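You operate a simulated robot arm through the tools that you are given. There is no shell and no other tool. Be economical: measure what you need, move in short steps, check, and stop when the job is done.

You are at the controls of a simulated robot arm. One attempt, no reset.

TASK
Wind 1 m of Brine tube on to the drum and part it off.
Fine: green tube end into the drum's hub, Brine brake off to wind, on again before the Part lever.

The check looks at the end state, three seconds after you hand in, the way a careful person would. Anything else that was tipped, shoved, dropped, spilled or broken makes it a failure.

THE ROBOT
A 7-joint arm with a two-finger gripper, on a carriage that runs on a rail from [-1.023, -0.001] to [1.357, 0.001] (x, y) and turns from -3.613 to 2.199 rad about z. Base frame: it is fixed where the carriage stands at the start and does not move with it; the origin is on the floor, on the carriage's upright axis, x ahead of it, y to its left, z up. Lengths are in m, angles in rad, forces in N, time in s.
Its first joint turns from -2.601 to 2.601 rad. Places, roughly: brine brake lever [0.5, -0.6, 0.9]; drum crank [1, -0.5, 0.9]; grey drum [0.7, -0.6, 0.9]; hub of the drum [0.7, -0.6, 1]; metre dial [0.7, -0.8, 1.1]; part lever [0.9, -0.7, 0.9]. Payload 2.45 kg.
The tool frame sits at the grasp point between the pads (the TCP): z along the fingers, y along the line on which they close. The tips reach 0.026 m beyond it. Largest opening 0.096 m; the body of the gripper starts 0.069 m behind the TCP.
Orientation is that of the tool frame in the base frame, as [roll, pitch, yaw] about the fixed x, y, z axes, in that order (R = Rz(yaw) Ry(pitch) Rx(roll)). With the fingers straight down and closing along the base's y, the tool's x points along the base's -x, its y along +y and its z along -z.

THE INTERFACE
- The arm moves only by the tool send_rows. Its arguments are lists of equal length, an entry for each row: "hand": the gripper command, from -1 (fully open) to 1 (shut), values between in proportion; "translation": the shift along the tool's x, y, z in units of 300 mm (1.0 is 300 mm), a list of three; "rotation": the turn, a rotation vector about the tool's x, y, z in units of 45 degrees (1.0 is 45 degrees), a list of three. In form: {"hand": [hand, ...], "translation": [[tx, ty, tz], ...], "rotation": [[rx, ry, rz], ...]}. A call has 1 to 8 rows; each row is the pose to reach, as a shift and turn from the pose commanded when the call began, along the tool's axes at that moment. A call with a number of a shift or a turn outside -1 to 1 is refused whole. A row lasts 0.2 s, in which the tool goes at most 0.05 m and 0.15 rad; a call with a longer step from one row to the next is refused whole, and so is a gripper value outside its range. Where a pose cannot be reached the arm comes as near as it can. A force on the tool above 50 N (or 10 N above the force at the start of the call, whichever is more), or a blocked arm, ends the call early, and 0.2 s more pass. The fingers move at their own pace and stop on an object; they squeeze with about 34 N. The grip force told is the motor's: it shows also when the fingers shut on nothing. Time passes only in rows, and 0.2 s behind the last, so rows that repeat a pose let the fingers close. It gives the time, the measured TCP pose, the force on the tool (base axes), the opening and the grip force at its end, in the units of the frame above (readings bear some noise), with the torque about the TCP (base axes, N m) and any sound that the robot's microphone picked up.
- Cameras (640 x 400 px; columns grow to the right, rows downward): "scene" is now at [0.0199, 0.1076, 1.6934]; the picture's right is [-0.69, -0.72, 0.00], its down [-0.38, 0.36, -0.85] and it looks along [0.62, -0.59, -0.52] (base axes); focal length 254 px, centre (320, 200). "wrist" rides on the gripper at [0.082, 0.003, -0.098] in the tool frame; the picture's right is [-0.04, 1.00, 0.00], its down [-0.73, -0.03, -0.68] and it looks along [-0.68, -0.03, 0.73] (tool axes); focal length 256 px, centre (320, 200). There is no depth. A picture from a camera that has moved, and an enlarged one, comes with that camera's place and axes in the base frame and with its lens.
- snapshot(camera): a new picture of that camera. It takes no simulated time.
- lift_body(by): slides the trunk up (or, below 0, down) by that many m; the arm and the scene camera ride with it, the base frame stays. It gives what a move gives, with no picture.
- roll_base(legs): drives the robot by 1 to 6 legs, each [ahead, left, turn to the left] in m, m and rad, along the robot's own axes; the way and the turn of a leg run together, so that a leg with both is an arc; at most 1.5 m and 3.142 rad a leg. The arm and the cameras ride along, it lands a little off, and it stops where it bumps. It keeps to its track: a leg is cut to what the track allows. It gives what a move gives.
- aim_head(pan, tilt): turns the head with the scene camera to pan (to the left, within 2.705 rad either way) and tilt (down, from -0.506 to 1.204), counted from straight ahead of the robot. It gives what a move gives.
- inspect(camera, box): a new picture of the part [left, top, right, bottom] of that camera's present view, enlarged. It takes no simulated time.
- hand_in(): hands the job in; it is judged then, once.

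Work in short steps. Places have to be worked out from the pictures, the camera data and where the tool is seen: move nearer, look again, correct. Check each grasp and each placing, and mend what went wrong. You have 120 turns and 82 pictures in all, those below and enlarged ones among them. Open the gripper and draw the arm clear of the work before you hand the job in, unless the task says otherwise; then end with one line.

The tools are called after "Request:" as a command line: name --argument value ..., lists and objects as JSON in quotes. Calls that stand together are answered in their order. send_rows: Moves the arm, as the interface text tells. Its arguments: {"type":"object","properties":{"hand":{"type":"array"},"translation":{"type":"array"},"rotation":{"type":"array"}},"required":["hand","translation","rotation"]} The other tools are called the same way: lift_body (by) slides the trunk up or down; roll_base (legs) drives the base; aim_head (pan, tilt) turns the head that bears the scene camera; snapshot (camera) takes a picture; inspect (camera, box) takes an enlarged picture of a part of a camera's view; hand_in () hands the job in.

At the start:

```text
time_s: 0.0
tool_pos: [0.884, -0.2311, 1.1775]
orientation: [3.141, 0.001, -3.141]
contact_force: [0.0, -0.7, -0.2]
torque: [0.02, 0.01, -0.01]
width: 0.0958
grip_force: 0.1
trunk travel left (down, up): [-0.675, 0.035]
robot x, y, heading: [-0.0044, -0.0013, -0.001]
head pan, tilt: [-0.764, 0.548]
```

scene: 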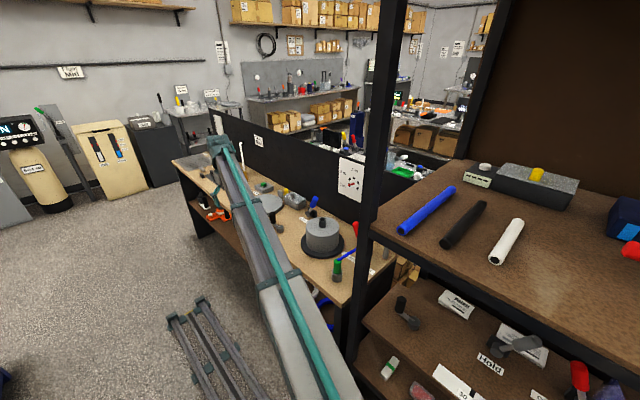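
wrist: 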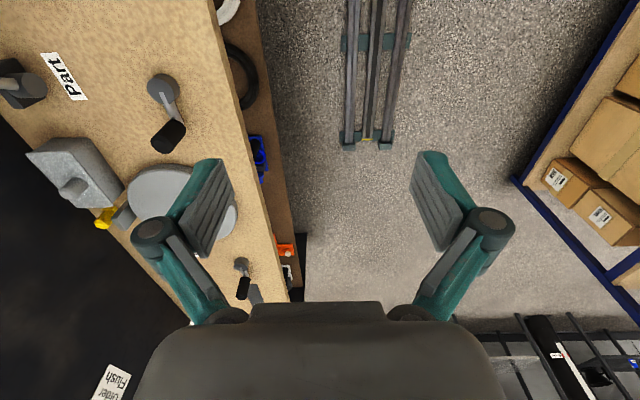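

The bench with drum is in the middle of the scene view; I enlarge it to identify the parts.

Request:
inspect --camera "scene" --box '[180, 130, 400, 290]'

Request:
inspect --camera "wrist" --box '[0, 0, 320, 320]'

```text
2.50 times, centred on (290, 210) of scene
camera zoom: at [0.0199, 0.1076, 1.6934], right [-0.69, -0.72, 0.0], down [-0.38, 0.36, -0.85], along [0.62, -0.59, -0.52], focal length 634 px, centre (395, 175)
```

zoom: 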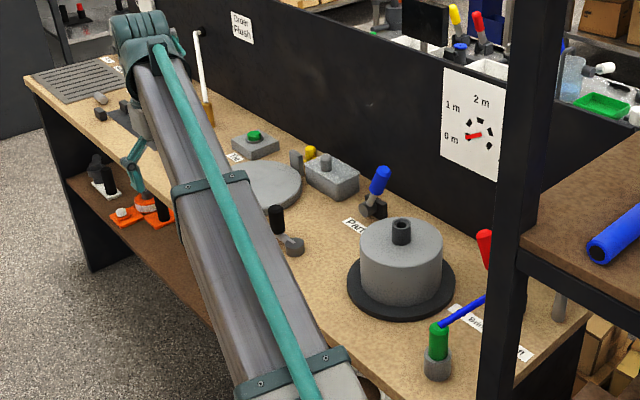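

```text
1.25 times, centred on (160, 160) of wrist
camera zoom: at [0.8004, -0.2285, 1.2769], right [0.04, 1.0, 0.0], down [0.73, -0.03, 0.68], along [0.68, -0.03, -0.73], focal length 320 px, centre (520, 250)
```

zoom: 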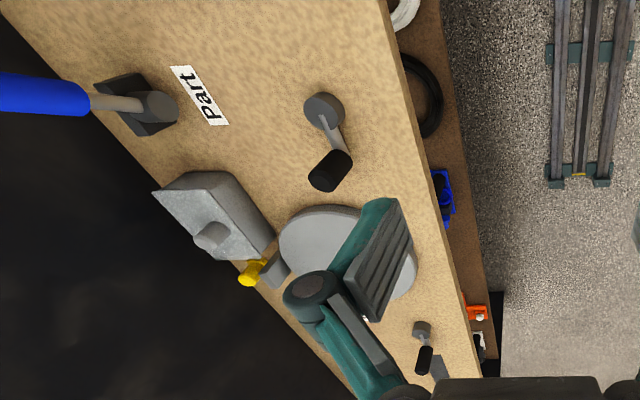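

The bench runs along x behind the rail, with a rack near x<0.4. I pan the head to see the rack and brake before deciding the driving.

Request:
aim_head --pan -1.2 --tilt 0.6

Request:
snapshot --camera "scene"

```text
time_s: 0.9
tool_pos: [0.8836, -0.2302, 1.1775]
orientation: [3.141, -0.001, -3.14]
contact_force: [0.8, -0.6, 0.2]
torque: [0.0, 0.0, 0.05]
width: 0.0962
grip_force: 0.1
trunk travel left (down, up): [-0.675, 0.035]
robot x, y, heading: [0.0038, -0.0001, 0.005]
head pan, tilt: [-1.201, 0.6]
```

```text
77 pictures are left
camera scene: at [-0.0129, 0.0874, 1.6887], right [-0.93, -0.36, 0.0], down [-0.2, 0.53, -0.83], along [0.3, -0.77, -0.56], focal length 254 px, centre (320, 200)
```

scene: 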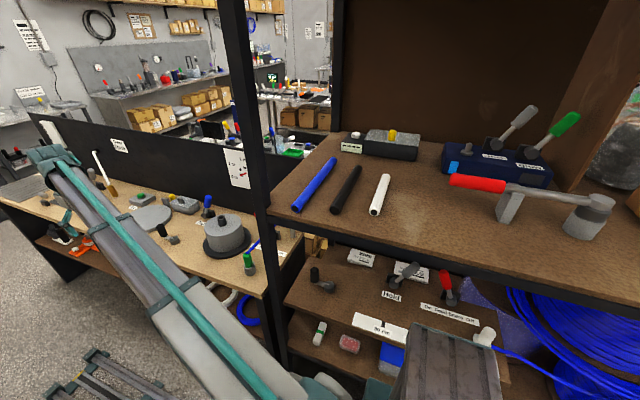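

A rack stands at about x<0.4, so I first draw the tool back and up, before driving and turning to face the bench.

Request:
send_rows --hand '[-1, -1, -1, -1, -1, -1, -1, -1]' --translation '[[0.12, 0, -0.06], [0.24, 0, -0.12], [0.36, 0, -0.18], [0.48, 0, -0.24], [0.6, 0, -0.3], [0.72, 0, -0.36], [0.84, 0, -0.42], [0.96, 0, -0.48]]' --rotation '[[0, 0, 0], [0, 0, 0], [0, 0, 0], [0, 0, 0], [0, 0, 0], [0, 0, 0], [0, 0, 0], [0, 0, 0]]'

Request:
roll_base --legs '[[0.8, 0, 0], [0, 0, -1.571]]'

Request:
aim_head --pan 0 --tilt 0.9

Request:
snapshot --camera "scene"

Request:
snapshot --camera "wrist"

```text
time_s: 2.7
tool_pos: [0.621, -0.244, 1.2743]
orientation: [-3.123, 0.039, -3.141]
contact_force: [-1.0, -0.9, -0.5]
torque: [0.01, 0.02, -0.01]
width: 0.0962
grip_force: 0.1
out of reach, approached as far as the arm can: row 6, 7, 8
trunk travel left (down, up): [-0.675, 0.035]
robot x, y, heading: [0.0002, 0.0004, -0.004]
head pan, tilt: [-1.201, 0.6]
```

```text
time_s: 10.9
tool_pos: [0.5622, -0.6197, 1.2742]
orientation: [-3.127, 0.041, 1.568]
contact_force: [-0.6, 0.1, 0.3]
torque: [0.01, 0.01, 0.05]
width: 0.0959
grip_force: 0.0
trunk travel left (down, up): [-0.675, 0.035]
robot x, y, heading: [0.8116, -0.0012, -1.575]
head pan, tilt: [-1.201, 0.6]
```

```text
time_s: 12.3
tool_pos: [0.5638, -0.6196, 1.2751]
orientation: [-3.123, 0.04, 1.567]
contact_force: [0.6, -0.1, 1.3]
torque: [-0.02, 0.0, -0.01]
width: 0.096
grip_force: 0.1
trunk travel left (down, up): [-0.675, 0.035]
robot x, y, heading: [0.8092, -0.0019, -1.579]
head pan, tilt: [0.0, 0.901]
```

```text
76 pictures are left
camera scene: at [0.9789, -0.0308, 1.6639], right [-1.0, 0.01, 0.0], down [0.0, 0.78, -0.62], along [0.0, -0.62, -0.78], focal length 254 px, centre (320, 200)
```

scene: 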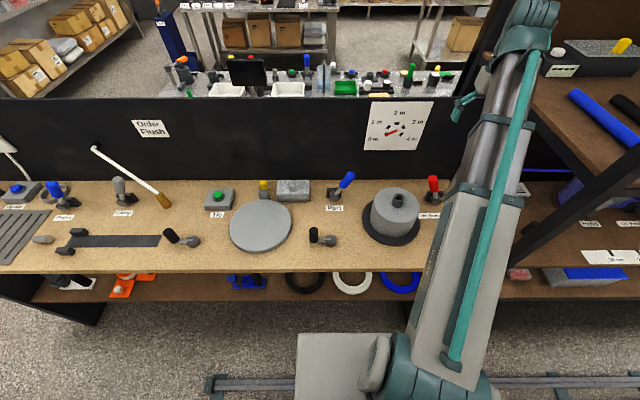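

```text
75 pictures are left
camera wrist: at [0.5663, -0.5358, 1.3697], right [1.0, -0.04, -0.02], down [-0.02, -0.71, 0.71], along [-0.04, -0.71, -0.71], focal length 256 px, centre (320, 200)
```

wrist: 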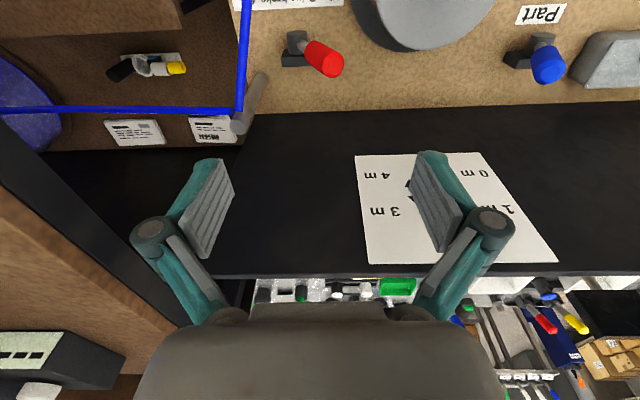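

The arm hides the green end; I shift the tool 0.3 m toward +x to clear the view.

Request:
send_rows --hand '[-1, -1, -1, -1, -1, -1, -1]' --translation '[[0, 0.14, 0], [0, 0.28, 0], [0, 0.42, 0], [0, 0.56, 0], [0, 0.7, 0], [0, 0.84, 0], [0, 1.0, 0]]' --rotation '[[0, 0, 0], [0, 0, 0], [0, 0, 0], [0, 0, 0], [0, 0, 0], [0, 0, 0], [0, 0, 0]]'

Request:
snapshot --camera "scene"

Request:
inspect --camera "scene" --box '[300, 90, 540, 290]'

```text
time_s: 13.9
tool_pos: [0.8665, -0.6277, 1.2564]
orientation: [-3.123, 0.053, 1.565]
contact_force: [-0.7, 0.6, -0.6]
torque: [-0.01, 0.02, -0.01]
width: 0.096
grip_force: 0.1
out of reach, approached as far as the arm can: row 2, 3, 4, 5, 6, 7
trunk travel left (down, up): [-0.675, 0.035]
robot x, y, heading: [0.8076, 0.0028, -1.578]
head pan, tilt: [0.0, 0.901]
```

```text
74 pictures are left
camera scene: at [0.9798, -0.0306, 1.6638], right [-1.0, 0.0, 0.0], down [0.0, 0.78, -0.62], along [0.0, -0.62, -0.78], focal length 254 px, centre (320, 200)
```

scene: 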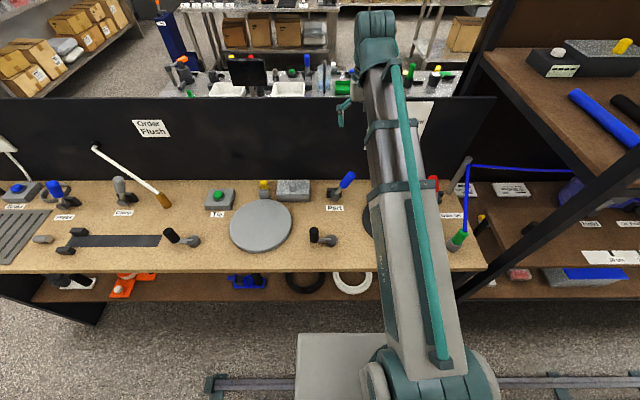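

```text
2.00 times, centred on (420, 190) of scene
camera zoom: at [0.9798, -0.0306, 1.6638], right [-1.0, 0.0, 0.0], down [0.0, 0.78, -0.62], along [0.0, -0.62, -0.78], focal length 507 px, centre (120, 220)
```

zoom: 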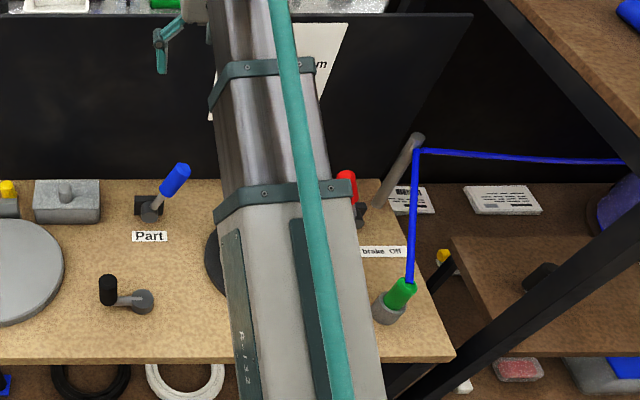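

Green end is in a cup near (0.52,-0.46,0.93) with blue tube going to a guide post; crank pivot ~ (0.94,-0.46), part lever blue, brake lever red. I move lower above the space between drum and green end to look with the wrist camera.

Request:
send_rows --hand '[-1, -1, -1, -1, -1, -1, -1, -1]' --translation '[[0.07, -0.11, 0.04], [0.14, -0.22, 0.08], [0.21, -0.33, 0.12], [0.28, -0.44, 0.16], [0.34, -0.55, 0.2], [0.4, -0.66, 0.24], [0.4, -0.78, 0.28], [0.4, -0.9, 0.32]]' --rotation '[[0, 0, 0], [0, 0, 0], [0, 0, 0], [0, 0, 0], [0, 0, 0], [0, 0, 0], [0, 0, 0], [0, 0, 0]]'

Request:
snapshot --camera "scene"

Request:
snapshot --camera "wrist"

```text
time_s: 15.7
tool_pos: [0.5898, -0.5111, 1.1597]
orientation: [-3.124, 0.04, 1.566]
contact_force: [-1.4, -0.7, -0.1]
torque: [0.04, -0.04, 0.03]
width: 0.0959
grip_force: 0.1
trunk travel left (down, up): [-0.675, 0.035]
robot x, y, heading: [0.8087, 0.0002, -1.576]
head pan, tilt: [0.0, 0.901]
```

```text
72 pictures are left
camera scene: at [0.9784, -0.0309, 1.664], right [-1.0, 0.0, 0.0], down [0.0, 0.78, -0.62], along [0.0, -0.62, -0.78], focal length 254 px, centre (320, 200)
```

scene: 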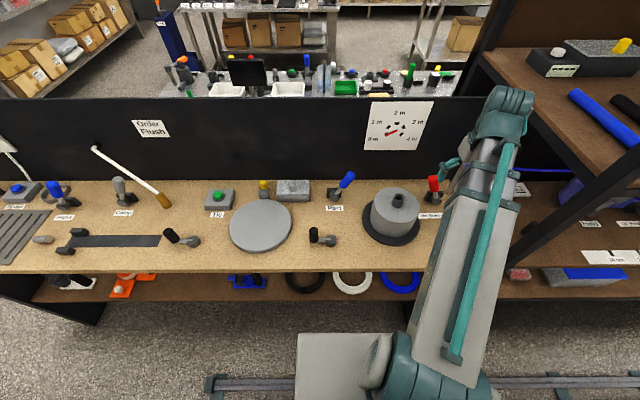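

```text
71 pictures are left
camera wrist: at [0.5943, -0.427, 1.2541], right [1.0, -0.04, -0.02], down [-0.02, -0.71, 0.71], along [-0.04, -0.71, -0.71], focal length 256 px, centre (320, 200)
```

wrist: 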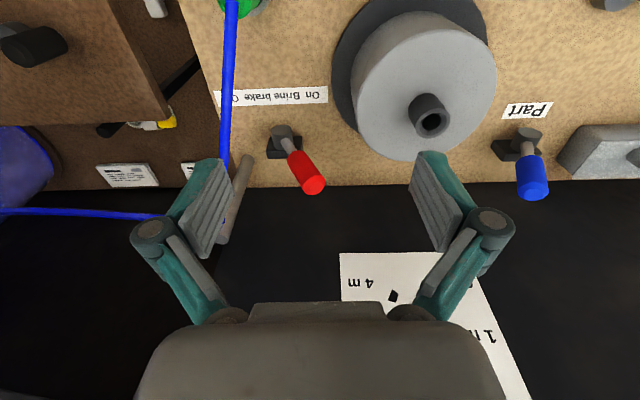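

The wrist view shows hub, brake, part levers well. Next I level the tool and move toward the green end to see it better.

Request:
send_rows --hand '[-1, -1, -1, -1]' --translation '[[0.1, -0.05, 0.0], [0.2, -0.11, 0.04], [0.3, -0.17, 0.08], [0.37, -0.217, 0.13]]' --rotation '[[-0.022, 0.051, -0.006], [-0.022, 0.051, -0.006], [-0.022, 0.051, -0.006], [-0.022, 0.051, -0.006]]'

Request:
snapshot --camera "wrist"

```text
time_s: 16.7
tool_pos: [0.527, -0.3996, 1.1189]
orientation: [3.141, 0.0, 1.57]
contact_force: [-0.6, 0.2, 0.1]
torque: [0.02, -0.02, 0.0]
width: 0.096
grip_force: 0.0
trunk travel left (down, up): [-0.675, 0.035]
robot x, y, heading: [0.8083, -0.0012, -1.572]
head pan, tilt: [0.0, 0.901]
```

```text
70 pictures are left
camera wrist: at [0.5284, -0.3192, 1.2174], right [1.0, -0.04, 0.0], down [-0.03, -0.73, 0.68], along [-0.03, -0.68, -0.73], focal length 256 px, centre (320, 200)
```

wrist: 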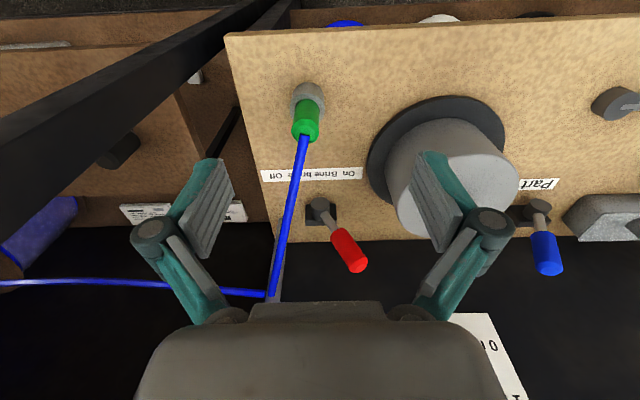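

Triangulation places the green top at about (0.502,-0.479,0.935). I approach to z≈1.02 above it, slightly held back, to check alignment.

Request:
send_rows --hand '[-1, -1, -1, -1]' --translation '[[-0.06, -0.02, 0.08], [-0.12, -0.04, 0.16], [-0.18, -0.06, 0.24], [-0.26, -0.083, 0.3]]' --rotation '[[0, 0, 0], [0, 0, 0], [0, 0, 0], [0, 0, 0]]'

Request:
snapshot --camera "wrist"

Request:
snapshot --camera "scene"

```text
time_s: 17.7
tool_pos: [0.501, -0.4791, 1.0285]
orientation: [-3.141, 0.0, 1.572]
contact_force: [0.0, -0.1, 0.5]
torque: [-0.02, 0.02, 0.01]
width: 0.0961
grip_force: 0.1
trunk travel left (down, up): [-0.675, 0.035]
robot x, y, heading: [0.8112, 0.0018, -1.572]
head pan, tilt: [0.0, 0.901]
```

```text
69 pictures are left
camera wrist: at [0.5034, -0.3992, 1.1269], right [1.0, -0.04, 0.0], down [-0.03, -0.73, 0.68], along [-0.03, -0.68, -0.73], focal length 256 px, centre (320, 200)
```

wrist: 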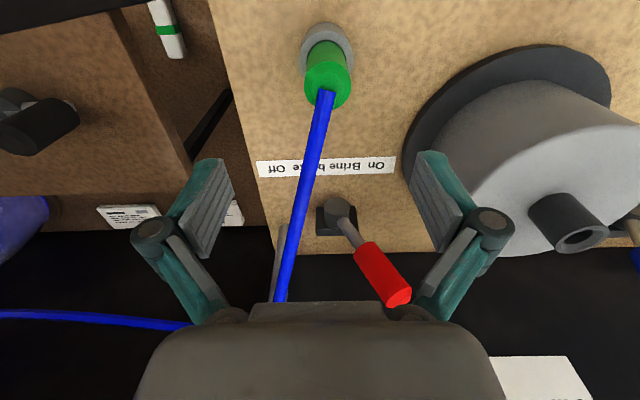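

```text
68 pictures are left
camera scene: at [0.9787, -0.0311, 1.664], right [-1.0, 0.0, 0.0], down [0.0, 0.78, -0.62], along [0.0, -0.62, -0.78], focal length 254 px, centre (320, 200)
```

scene: 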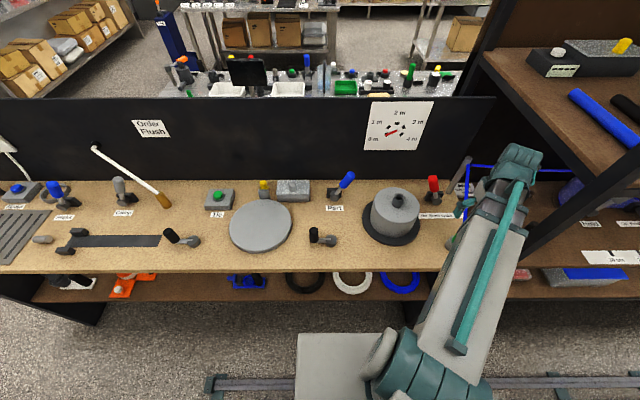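

Green appears ~5 mm toward +x and ~10 mm toward +y from the tool axis. I correct and descend to z≈0.975 to check.

Request:
send_rows --hand '[-1, -1]' --translation '[[0.03, 0.015, 0.08], [0.03, 0.015, 0.18]]' --rotation '[[0, 0, 0], [0, 0, 0]]'

Request:
snapshot --camera "wrist"

```text
time_s: 18.3
tool_pos: [0.5056, -0.4675, 0.9742]
orientation: [-3.14, 0.0, 1.571]
contact_force: [0.8, -0.4, -0.6]
torque: [-0.01, 0.02, -0.02]
width: 0.0958
grip_force: 0.1
trunk travel left (down, up): [-0.675, 0.035]
robot x, y, heading: [0.8082, 0.0022, -1.573]
head pan, tilt: [0.0, 0.901]
```

```text
67 pictures are left
camera wrist: at [0.507, -0.3883, 1.0735], right [1.0, -0.04, 0.0], down [-0.03, -0.73, 0.68], along [-0.03, -0.68, -0.73], focal length 256 px, centre (320, 200)
```

wrist: 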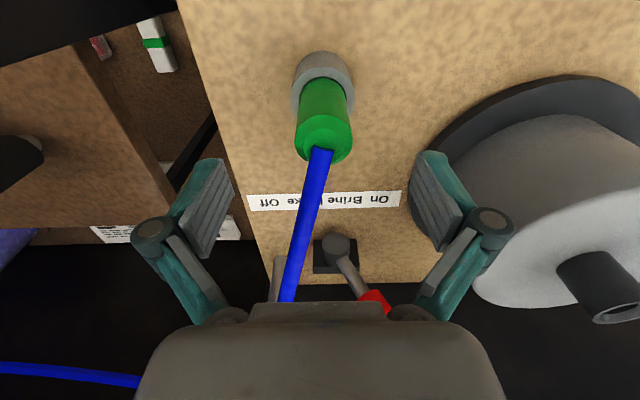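

Green is centred between the fingers (top ≈0.94). I descend to z≈0.922 and close.

Request:
send_rows --hand '[-1, -1, 1, 1, 1, 1]' --translation '[[0.005, 0.005, 0.09], [0.007, 0.005, 0.173], [0.007, 0.005, 0.173], [0.007, 0.005, 0.173], [0.007, 0.005, 0.173], [0.007, 0.005, 0.173]]' --rotation '[[0, 0, 0], [0, 0, 0], [0, 0, 0], [0, 0, 0], [0, 0, 0], [0, 0, 0]]'

Request:
snapshot --camera "wrist"

```text
time_s: 19.7
tool_pos: [0.5075, -0.4668, 0.9228]
orientation: [-3.14, 0.0, 1.57]
contact_force: [0.2, -0.4, 1.2]
torque: [0.0, 0.01, -0.02]
width: 0.0306
grip_force: 34.3
trunk travel left (down, up): [-0.675, 0.035]
robot x, y, heading: [0.8086, 0.002, -1.58]
head pan, tilt: [0.0, 0.901]
```

```text
66 pictures are left
camera wrist: at [0.5085, -0.3872, 1.0218], right [1.0, -0.04, 0.0], down [-0.03, -0.73, 0.68], along [-0.03, -0.68, -0.73], focal length 256 px, centre (320, 200)
```

wrist: 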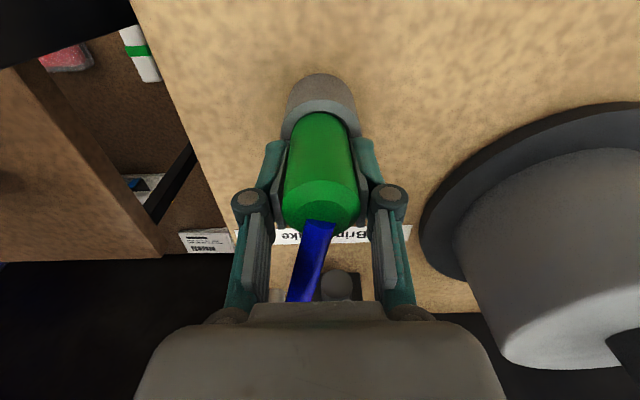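

Gripped at 30 mm width. I lift straight up gently.

Request:
send_rows --hand '[1, 1, 1, 1, 1, 1]' --translation '[[0, 0, -0.08], [0, 0, -0.18], [0, 0, -0.3], [0, 0, -0.42], [0, 0, -0.54], [0, 0, -0.6]]' --rotation '[[0, 0, 0], [0, 0, 0], [0, 0, 0], [0, 0, 0], [0, 0, 0], [0, 0, 0]]'

Request:
snapshot --camera "wrist"

Request:
snapshot --camera "scene"

```text
time_s: 21.1
tool_pos: [0.5078, -0.4682, 1.1021]
orientation: [3.141, 0.0, 1.571]
contact_force: [0.1, 0.1, -0.6]
torque: [-0.02, 0.02, 0.01]
width: 0.0309
grip_force: 33.7
trunk travel left (down, up): [-0.675, 0.035]
robot x, y, heading: [0.8104, 0.0028, -1.573]
head pan, tilt: [0.0, 0.901]
```

```text
65 pictures are left
camera wrist: at [0.5095, -0.3875, 1.201], right [1.0, -0.04, 0.0], down [-0.03, -0.73, 0.68], along [-0.03, -0.68, -0.73], focal length 256 px, centre (320, 200)
```

wrist: 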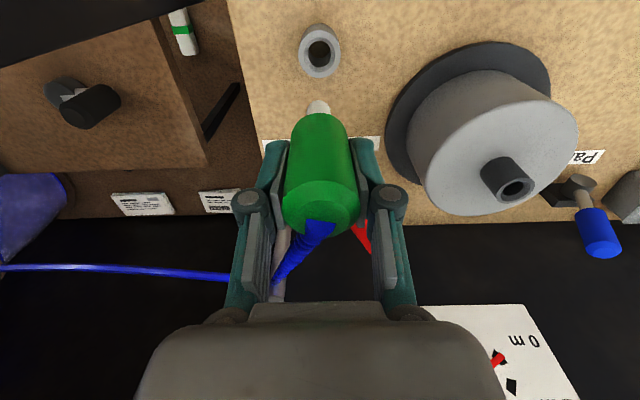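

```text
64 pictures are left
camera scene: at [0.9789, -0.0307, 1.6639], right [-1.0, 0.0, 0.0], down [0.0, 0.78, -0.62], along [0.0, -0.62, -0.78], focal length 254 px, centre (320, 200)
```

scene: 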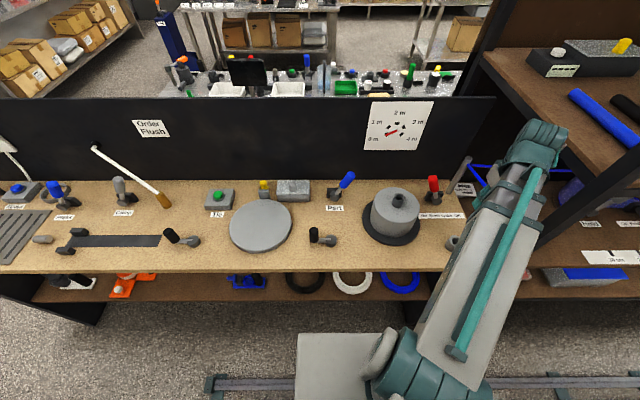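

The green end came out with a white spigot below (tip ≈0.10 m below TCP, shoulder ≈0.06 below). Hub hole triangulates to (0.710,-0.573,0.992) consistently; I carry it above the hub at z≈1.135.

Request:
send_rows --hand '[1, 1, 1, 1, 1, 1, 1]' --translation '[[0, 0, -0.11], [-0.06, 0.12, -0.11], [-0.12, 0.24, -0.11], [-0.18, 0.36, -0.11], [-0.24, 0.48, -0.11], [-0.3, 0.59, -0.11], [-0.35, 0.673, -0.11]]' --rotation '[[0, 0, 0], [0, 0, 0], [0, 0, 0], [0, 0, 0], [0, 0, 0], [0, 0, 0], [0, 0, 0]]'

Request:
snapshot --camera "wrist"

Request:
snapshot --camera "scene"

```text
time_s: 22.7
tool_pos: [0.7102, -0.575, 1.1346]
orientation: [3.141, 0.001, 1.569]
contact_force: [0.0, 0.0, -0.9]
torque: [-0.03, 0.03, 0.0]
width: 0.031
grip_force: 34.0
trunk travel left (down, up): [-0.675, 0.035]
robot x, y, heading: [0.8075, -0.0011, -1.576]
head pan, tilt: [0.0, 0.901]
```

```text
63 pictures are left
camera wrist: at [0.7118, -0.4935, 1.2331], right [1.0, -0.04, 0.0], down [-0.03, -0.73, 0.68], along [-0.03, -0.68, -0.73], focal length 256 px, centre (320, 200)
```

wrist: 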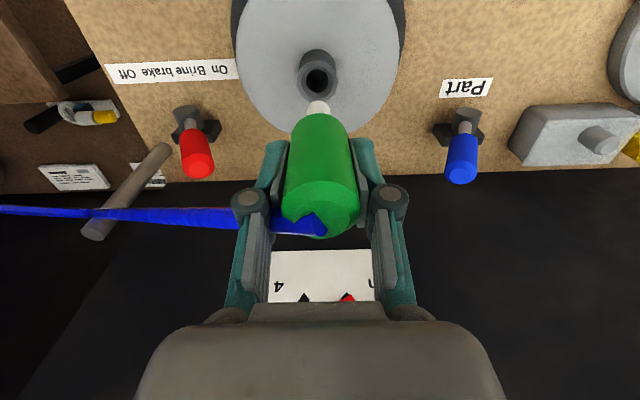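

```text
62 pictures are left
camera scene: at [0.9792, -0.031, 1.6639], right [-1.0, 0.0, 0.0], down [0.0, 0.78, -0.62], along [0.0, -0.62, -0.78], focal length 254 px, centre (320, 200)
```

scene: 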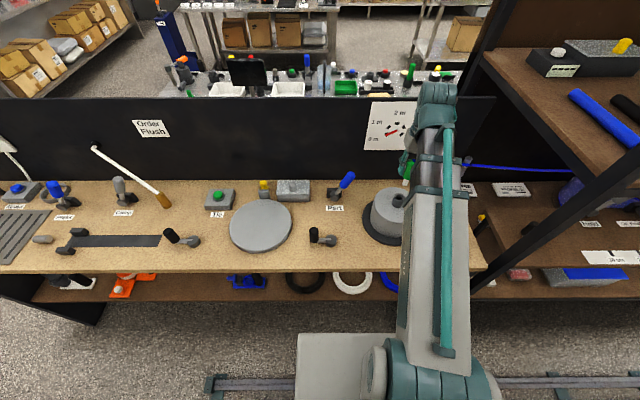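

Hole is aligned in x; about 4–5 mm toward +y remains. I correct and lower until the tip is just above the hub, then inspect.

Request:
send_rows --hand '[1, 1]' --translation '[[0.015, 0, 0.05], [0.015, 0, 0.11]]' --rotation '[[0, 0, 0], [0, 0, 0]]'

Request:
inspect --camera "wrist" --box '[220, 30, 420, 155]'

Request:
inspect --camera "scene" --box '[350, 140, 450, 260]'

```text
time_s: 23.3
tool_pos: [0.7096, -0.5684, 1.1011]
orientation: [-3.14, 0.0, 1.57]
contact_force: [0.7, 0.0, -0.1]
torque: [0.01, -0.01, 0.01]
width: 0.031
grip_force: 34.0
trunk travel left (down, up): [-0.675, 0.035]
robot x, y, heading: [0.8113, 0.0044, -1.581]
head pan, tilt: [0.0, 0.901]
```

```text
3.20 times, centred on (320, 92) of wrist
camera zoom: at [0.7109, -0.4882, 1.2005], right [1.0, -0.04, 0.0], down [-0.03, -0.73, 0.68], along [-0.03, -0.68, -0.73], focal length 819 px, centre (320, 544)
```

zoom: 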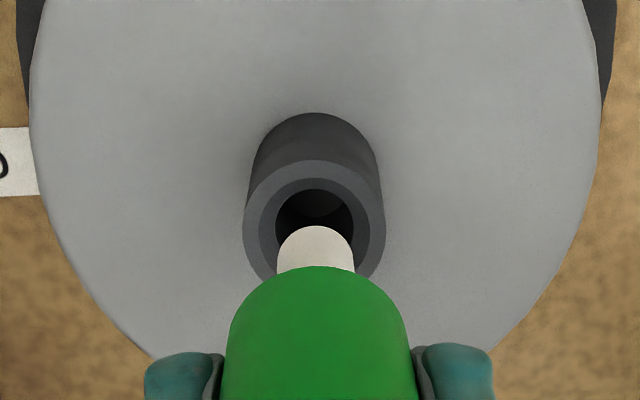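

```text
3.33 times, centred on (400, 200) of scene
camera zoom: at [0.9789, -0.0309, 1.6639], right [-1.0, 0.0, 0.0], down [0.0, 0.78, -0.62], along [0.0, -0.62, -0.78], focal length 845 px, centre (53, 200)
```

zoom: 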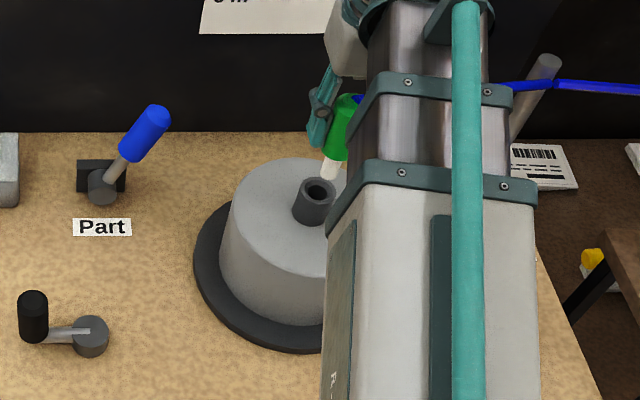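

Tip is probably still ~2.5 cm above the hub. I shift 0.5 mm in -x, lower 17 mm more and check again.

Request:
send_rows --hand '[1, 1]' --translation '[[0.0, -0.002, 0.03], [0.0, -0.002, 0.063]]' --rotation '[[0, 0, 0], [0, 0, 0]]'

Request:
inspect --camera "wrist" --box '[220, 30, 420, 155]'

Request:
inspect --camera "scene" --box '[370, 150, 430, 220]'

```text
time_s: 23.9
tool_pos: [0.7084, -0.5684, 1.0827]
orientation: [-3.14, 0.0, 1.57]
contact_force: [0.4, -0.4, -0.9]
torque: [0.01, -0.02, -0.03]
width: 0.0308
grip_force: 33.6
trunk travel left (down, up): [-0.675, 0.035]
robot x, y, heading: [0.8112, 0.0006, -1.575]
head pan, tilt: [0.0, 0.901]
```

```text
3.20 times, centred on (320, 92) of wrist
camera zoom: at [0.7103, -0.4878, 1.1816], right [1.0, -0.04, 0.0], down [-0.03, -0.73, 0.68], along [-0.03, -0.68, -0.73], focal length 819 px, centre (320, 544)
```

zoom: 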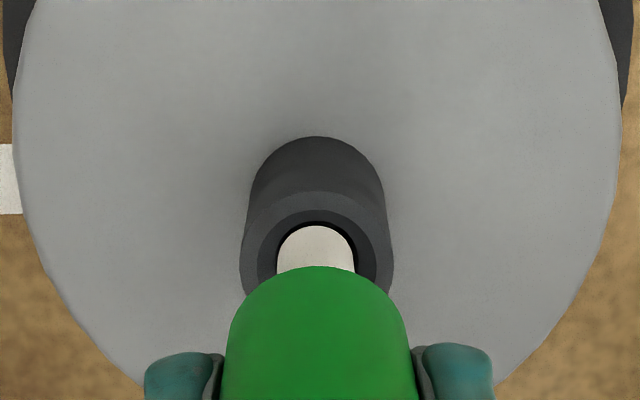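

```text
5.71 times, centred on (400, 185) of scene
camera zoom: at [0.9789, -0.0309, 1.6639], right [-1.0, 0.0, 0.0], down [0.0, 0.78, -0.62], along [0.0, -0.62, -0.78], focal length 1449 px, centre (-137, 286)
```

zoom: 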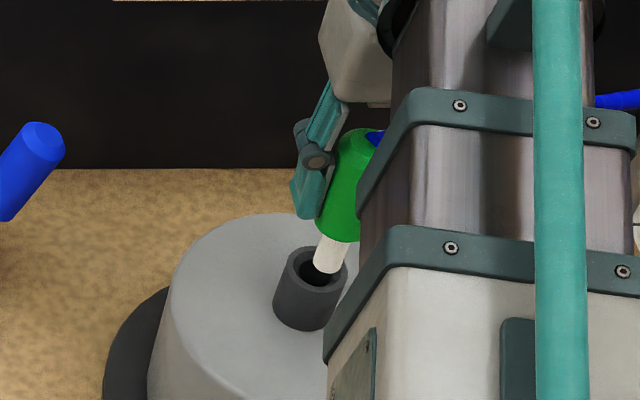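

Spigot is now centred over the bore just above it. I push down in small steps watching force.

Request:
send_rows --hand '[1, 1, 1, 1]' --translation '[[0, 0, 0.015], [0, 0, 0.03], [0, 0, 0.045], [0, 0, 0.06]]' --rotation '[[0, 0, 0], [0, 0, 0], [0, 0, 0], [0, 0, 0]]'

Request:
inspect --camera "wrist" --box '[220, 30, 420, 155]'

```text
time_s: 24.9
tool_pos: [0.7093, -0.5684, 1.0663]
orientation: [3.14, 0.001, 1.569]
contact_force: [0.0, -4.0, 27.7]
torque: [0.16, 0.05, 0.02]
width: 0.0316
grip_force: 34.2
trunk travel left (down, up): [-0.675, 0.035]
robot x, y, heading: [0.8084, 0.0007, -1.574]
head pan, tilt: [0.0, 0.901]
```

```text
3.20 times, centred on (320, 92) of wrist
camera zoom: at [0.7109, -0.4881, 1.165], right [1.0, -0.04, 0.0], down [-0.03, -0.73, 0.68], along [-0.03, -0.68, -0.73], focal length 819 px, centre (320, 544)
```

zoom: 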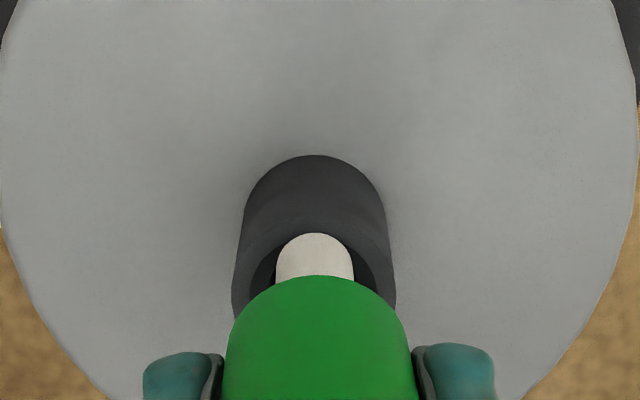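

Contact: force says the spigot's +y side is resting on the chamfer, so the hub is a few mm toward -y. I back off slightly, shift 3.5 mm to -y and press again.

Request:
send_rows --hand '[1, 1, 1, 1, 1]' --translation '[[0, 0, -0.025], [-0.012, 0, -0.025], [-0.012, 0, -0.01], [-0.012, 0, 0.005], [-0.012, 0, 0.02]]' --rotation '[[0, 0, 0], [0, 0, 0], [0, 0, 0], [0, 0, 0], [0, 0, 0]]'

Request:
inspect --camera "wrist" --box '[220, 30, 420, 155]'

```text
time_s: 26.1
tool_pos: [0.7094, -0.5734, 1.0596]
orientation: [-3.141, 0.002, 1.57]
contact_force: [-0.8, -10.7, 12.1]
torque: [-0.51, 0.02, 0.01]
width: 0.0307
grip_force: 33.6
trunk travel left (down, up): [-0.675, 0.035]
robot x, y, heading: [0.8088, -0.0016, -1.57]
head pan, tilt: [0.0, 0.901]
```

```text
3.20 times, centred on (320, 92) of wrist
camera zoom: at [0.7107, -0.4935, 1.158], right [1.0, -0.04, 0.0], down [-0.03, -0.73, 0.68], along [-0.03, -0.68, -0.73], focal length 819 px, centre (320, 544)
```

zoom: 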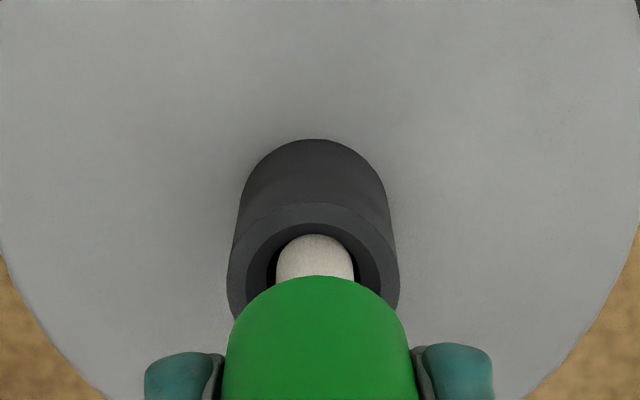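

It is entering the bore; a lateral force still asks for ~1.5 mm more -y. I correct and continue down.

Request:
send_rows --hand '[1, 1, 1, 1, 1]' --translation '[[-0.006, 0, 0.0], [-0.006, 0, 0.015], [-0.006, 0, 0.03], [-0.006, 0, 0.045], [-0.006, 0, 0.06]]' --rotation '[[0, 0, 0], [0, 0, 0], [0, 0, 0], [0, 0, 0], [0, 0, 0]]'

Request:
inspect --camera "wrist" --box '[220, 30, 420, 155]'

```text
time_s: 27.3
tool_pos: [0.7091, -0.5751, 1.041]
orientation: [3.141, -0.003, 1.572]
contact_force: [0.2, -1.1, -1.2]
torque: [-0.07, 0.02, -0.02]
width: 0.0309
grip_force: 33.8
trunk travel left (down, up): [-0.675, 0.035]
robot x, y, heading: [0.8065, 0.0009, -1.573]
head pan, tilt: [0.0, 0.901]
```

```text
3.20 times, centred on (320, 92) of wrist
camera zoom: at [0.7102, -0.4945, 1.14], right [1.0, -0.04, 0.0], down [-0.03, -0.73, 0.68], along [-0.03, -0.68, -0.74], focal length 819 px, centre (320, 544)
```

zoom: 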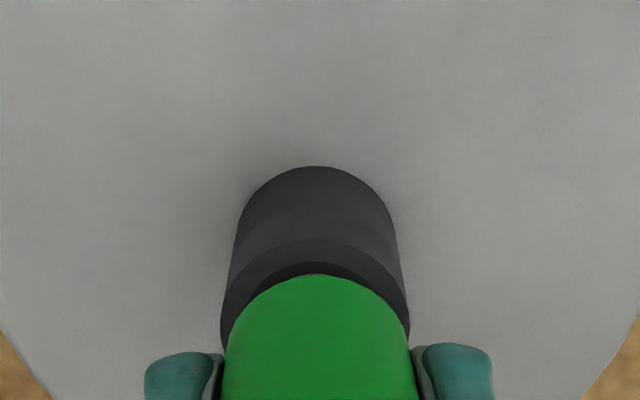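

Sliding freely now. I continue until it seats.

Request:
send_rows --hand '[1, 1, 1, 1, 1]' --translation '[[0, 0, 0.012], [0, 0, 0.024], [0, 0, 0.036], [0, 0, 0.048], [0, 0, 0.06]]' --rotation '[[0, 0, 0], [0, 0, 0], [0, 0, 0], [0, 0, 0], [0, 0, 0]]'

Request:
inspect --camera "wrist" --box '[220, 30, 420, 155]'

```text
time_s: 28.5
tool_pos: [0.709, -0.5738, 1.0243]
orientation: [-3.141, 0.002, 1.572]
contact_force: [-0.5, -6.1, 28.5]
torque: [0.05, 0.02, 0.0]
width: 0.0311
grip_force: 33.4
trunk travel left (down, up): [-0.675, 0.035]
robot x, y, heading: [0.81, -0.0015, -1.572]
head pan, tilt: [0.0, 0.901]
```

```text
3.20 times, centred on (320, 92) of wrist
camera zoom: at [0.711, -0.4932, 1.1232], right [1.0, -0.04, 0.0], down [-0.03, -0.73, 0.68], along [-0.03, -0.68, -0.73], focal length 819 px, centre (320, 544)
```

zoom: 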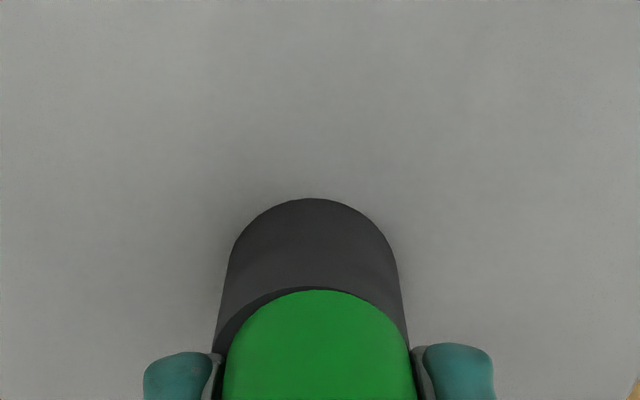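

Seated (28 N reaction, shoulder on hub). I release and rise straight up.

Request:
send_rows --hand '[-1, -1, -1, -1, -1, -1, -1, -1]' --translation '[[0, 0, -0.01], [0, 0, -0.01], [0, 0, -0.01], [0, 0, -0.05], [0, 0, -0.15], [0, 0, -0.28], [0, 0, -0.42], [0, 0, -0.5]]' --rotation '[[0, 0, 0], [0, 0, 0], [0, 0, 0], [0, 0, 0], [0, 0, 0], [0, 0, 0], [0, 0, 0], [0, 0, 0]]'

Request:
snapshot --camera "wrist"

Request:
inspect --camera "scene" --box '[300, 90, 540, 290]'

```text
time_s: 30.3
tool_pos: [0.7086, -0.5766, 1.1721]
orientation: [-3.142, 0.001, 1.57]
contact_force: [-0.1, 0.5, -0.2]
torque: [0.01, 0.03, 0.02]
width: 0.0962
grip_force: 0.0
trunk travel left (down, up): [-0.675, 0.035]
robot x, y, heading: [0.8134, 0.0002, -1.577]
head pan, tilt: [0.0, 0.901]
```

```text
53 pictures are left
camera wrist: at [0.7113, -0.4953, 1.272], right [1.0, -0.04, 0.0], down [-0.03, -0.73, 0.68], along [-0.03, -0.68, -0.73], focal length 256 px, centre (320, 200)
```

wrist: 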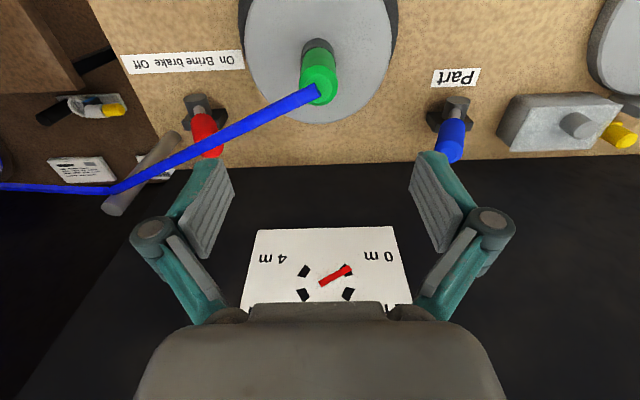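

```text
2.00 times, centred on (420, 190) of scene
camera zoom: at [0.979, -0.0306, 1.6639], right [-1.0, 0.0, 0.0], down [0.0, 0.78, -0.62], along [0.0, -0.62, -0.78], focal length 507 px, centre (120, 220)
```

zoom: 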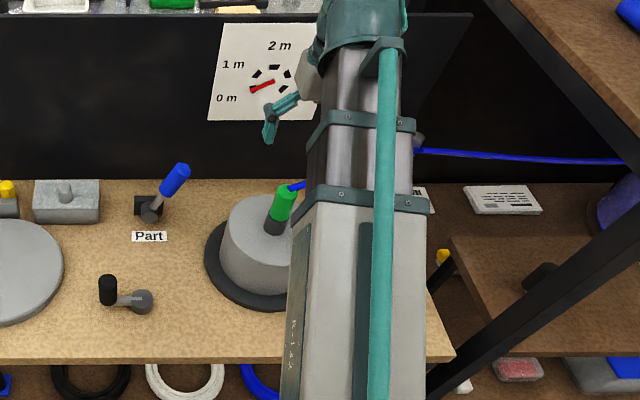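

Tube is seated and the dial reads 0. The brake lever leans to +x (On), tip ≈(0.572,-0.653,1.005), pivot ≈(0.517,-0.65,0.88); the tube passes just over it, so I'll approach from the front, tilted, below the tube. First tilt 45° while backing out, fingers shut.

Request:
send_rows --hand '[1, 1, 1, 1, 1, 1, 1]' --translation '[[0.08, -0.04, 0], [0.16, -0.1, 0], [0.24, -0.16, 0.03], [0.28, -0.2, 0.06], [0.3, -0.24, 0.1], [0.3, -0.27, 0.14], [0.3, -0.3, 0.18]]' --rotation '[[0, -0.14, 0], [0, -0.28, 0], [0, -0.42, 0], [0, -0.56, 0], [0, -0.7, 0], [0, -0.85, 0], [0, -1.0, 0]]'

Request:
snapshot --camera "wrist"

Request:
snapshot --camera "scene"

```text
time_s: 31.9
tool_pos: [0.5607, -0.575, 1.1531]
orientation: [3.141, 0.784, 1.57]
contact_force: [0.1, 0.0, 0.1]
torque: [0.0, 0.02, -0.02]
width: 0.0
grip_force: 28.8
out of reach, approached as far as the arm can: row 3, 4, 5, 6, 7
trunk travel left (down, up): [-0.675, 0.035]
robot x, y, heading: [0.8085, 0.0036, -1.573]
head pan, tilt: [0.0, 0.901]
```

```text
51 pictures are left
camera wrist: at [0.562, -0.4488, 1.1657], right [1.0, -0.03, 0.03], down [-0.03, -0.04, 1.0], along [-0.03, -1.0, -0.04], focal length 256 px, centre (320, 200)
```

wrist: 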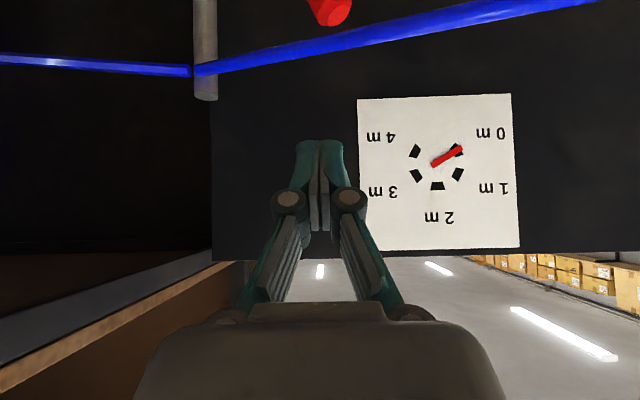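

```text
50 pictures are left
camera scene: at [0.9784, -0.031, 1.664], right [-1.0, 0.0, 0.0], down [0.0, 0.78, -0.62], along [0.0, -0.62, -0.78], focal length 254 px, centre (320, 200)
```

scene: 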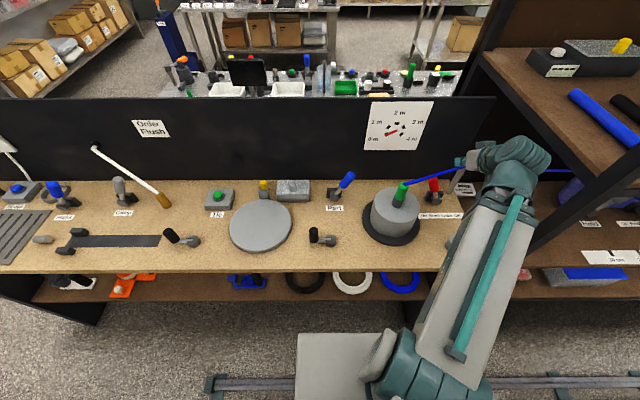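

The tilt works but the arm drifted at its reach limit. The knob is ahead/below; I lower in front of the lever to about (0.60,-0.56,0.99), which should be in reach.

Request:
send_rows --hand '[1, 1, 1, 1, 1]' --translation '[[0.08, 0.03, 0.07], [0.16, 0.06, 0.14], [0.25, 0.09, 0.21], [0.33, 0.12, 0.28], [0.42, 0.133, 0.35]]' --rotation '[[0, 0, 0], [0, 0, 0], [0, 0, 0], [0, 0, 0], [0, 0, 0]]'

Request:
snapshot --camera "wrist"

Request:
snapshot --camera "scene"

```text
time_s: 33.1
tool_pos: [0.5718, -0.6036, 0.9869]
orientation: [3.141, 0.786, 1.572]
contact_force: [-0.3, -0.4, -0.2]
torque: [-0.01, -0.01, 0.01]
width: 0.0
grip_force: 28.4
out of reach, approached as far as the arm can: row 1, 2, 3, 4, 5
trunk travel left (down, up): [-0.675, 0.035]
robot x, y, heading: [0.8051, 0.0002, -1.575]
head pan, tilt: [0.0, 0.901]
```

```text
49 pictures are left
camera wrist: at [0.5725, -0.4782, 1.0001], right [1.0, -0.03, 0.03], down [-0.03, -0.04, 1.0], along [-0.03, -1.0, -0.04], focal length 256 px, centre (320, 200)
```

wrist: 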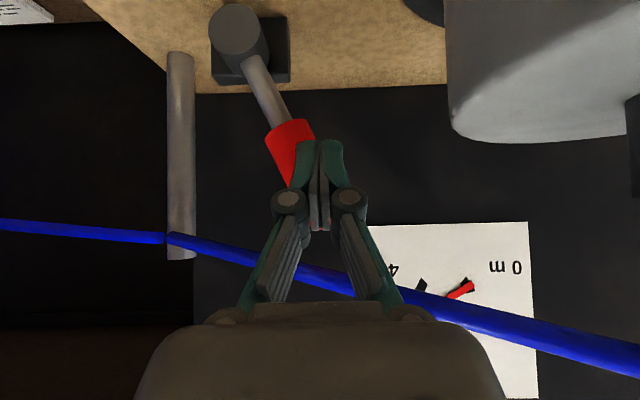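

```text
48 pictures are left
camera scene: at [0.9789, -0.0309, 1.664], right [-1.0, 0.0, 0.0], down [0.0, 0.78, -0.62], along [0.0, -0.62, -0.78], focal length 254 px, centre (320, 200)
```

scene: 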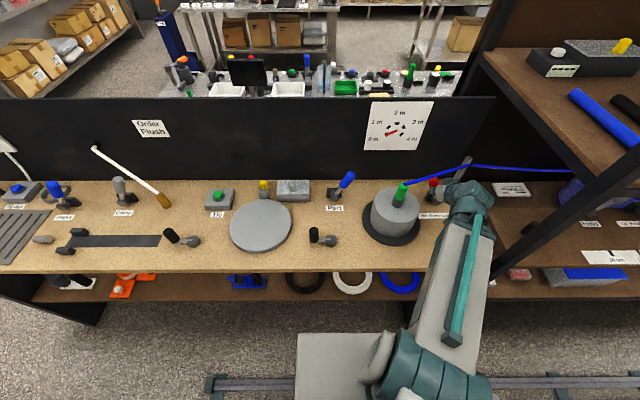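

The fingers sit right in front of the knob, below the tube. I sidestep to +x of the lever.

Request:
send_rows --hand '[1, 1]' --translation '[[0, 0.06, 0], [0, 0.12, 0]]' --rotation '[[0, 0, 0], [0, 0, 0]]'

```text
time_s: 33.7
tool_pos: [0.5993, -0.619, 0.987]
orientation: [3.139, 0.783, 1.571]
contact_force: [-0.1, -0.9, 0.8]
torque: [-0.01, -0.03, -0.02]
width: 0.0
grip_force: 28.8
out of reach, approached as far as the arm can: row 1, 2
trunk travel left (down, up): [-0.675, 0.035]
robot x, y, heading: [0.8089, 0.0047, -1.574]
head pan, tilt: [0.0, 0.901]
```

Beside the lever now. I move in -y beside the knob.

Request:
send_rows --hand '[1, 1]' --translation '[[-0.02, 0.033, 0.05], [-0.059, 0.033, 0.106]]' --rotation '[[0, 0, 0], [0, 0, 0]]'

Request:
snapshot --camera "wrist"

```text
time_s: 34.3
tool_pos: [0.6109, -0.6551, 0.9766]
orientation: [-3.142, 0.784, 1.57]
contact_force: [0.1, 0.3, -0.1]
torque: [0.01, 0.02, 0.0]
width: 0.0
grip_force: 28.5
trunk travel left (down, up): [-0.675, 0.035]
robot x, y, heading: [0.8097, -0.0026, -1.57]
head pan, tilt: [0.0, 0.901]
```

```text
47 pictures are left
camera wrist: at [0.6118, -0.5292, 0.9889], right [1.0, -0.03, 0.03], down [-0.03, -0.04, 1.0], along [-0.03, -1.0, -0.04], focal length 256 px, centre (320, 200)
```

wrist: 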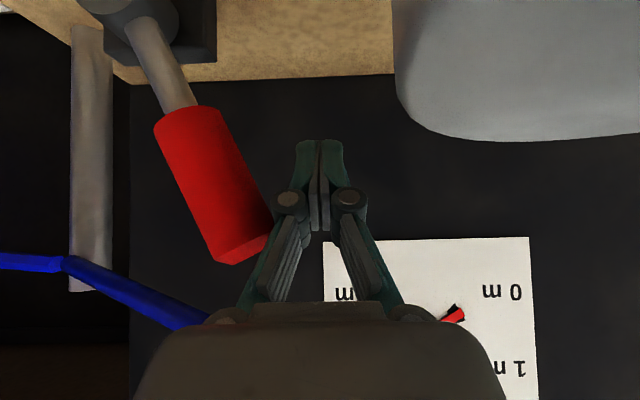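

Positioned right beside the knob. I push it to -x (Off).

Request:
send_rows --hand '[1, 1, 1, 1, 1, 1]' --translation '[[0, -0.07, 0], [0, -0.14, 0], [0, -0.21, 0], [0, -0.28, 0], [0, -0.33, 0], [0, -0.38, 0]]' --rotation '[[0, 0, 0], [0, 0, 0], [0, 0, 0], [0, 0, 0], [0, 0, 0], [0, 0, 0]]'

Request:
snapshot --camera "wrist"

```text
time_s: 35.8
tool_pos: [0.5098, -0.6552, 0.9753]
orientation: [3.116, 0.782, 1.571]
contact_force: [14.5, -4.0, 4.8]
torque: [-0.05, -0.24, 0.1]
width: 0.0
grip_force: 28.8
trunk travel left (down, up): [-0.675, 0.035]
robot x, y, heading: [0.81, 0.0022, -1.572]
head pan, tilt: [0.0, 0.901]
stopped in row 6: the force on the tool passed its limit at 52 N (the readings are from after the stop); the commanded pose is now the measured one
```

```text
46 pictures are left
camera wrist: at [0.5089, -0.5284, 0.9889], right [1.0, -0.01, 0.05], down [-0.05, -0.04, 1.0], along [-0.01, -1.0, -0.04], focal length 256 px, centre (320, 200)
```

wrist: 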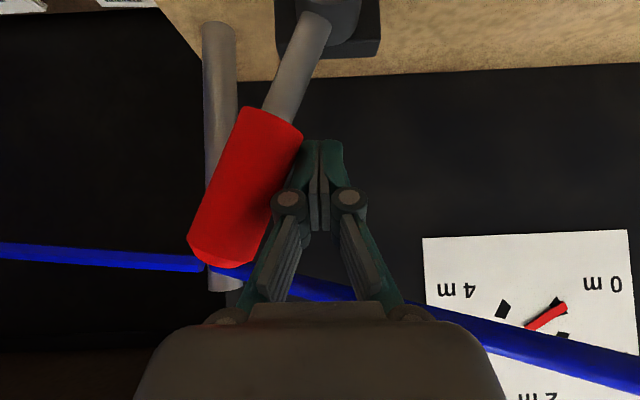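

Brake lever is at its Off stop. I back off from it and withdraw, then bring the tool upright.

Request:
send_rows --hand '[1, 1, 1, 1, 1]' --translation '[[0, 0.05, 0], [0, 0.11, 0], [0.04, 0.16, -0.04], [0.08, 0.18, -0.08], [0.13, 0.2, -0.13]]' --rotation '[[0, 0, 0], [0, 0, 0], [0, 0, 0], [0, 0, 0], [0, 0, 0]]'

Request:
snapshot --camera "wrist"

```text
time_s: 37.0
tool_pos: [0.567, -0.5979, 0.9777]
orientation: [3.123, 0.779, 1.571]
contact_force: [0.5, 0.3, 0.1]
torque: [0.01, 0.01, 0.0]
width: 0.0002
grip_force: 28.8
trunk travel left (down, up): [-0.675, 0.035]
robot x, y, heading: [0.8095, 0.0014, -1.571]
head pan, tilt: [0.0, 0.901]
```

```text
45 pictures are left
camera wrist: at [0.5672, -0.471, 0.9907], right [1.0, -0.02, 0.04], down [-0.04, -0.04, 1.0], along [-0.01, -1.0, -0.04], focal length 256 px, centre (320, 200)
```

wrist: 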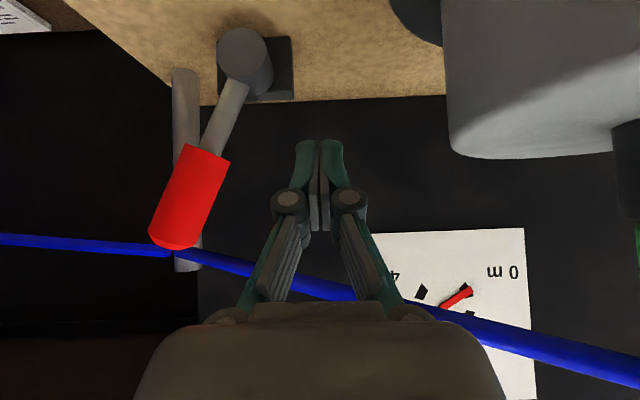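

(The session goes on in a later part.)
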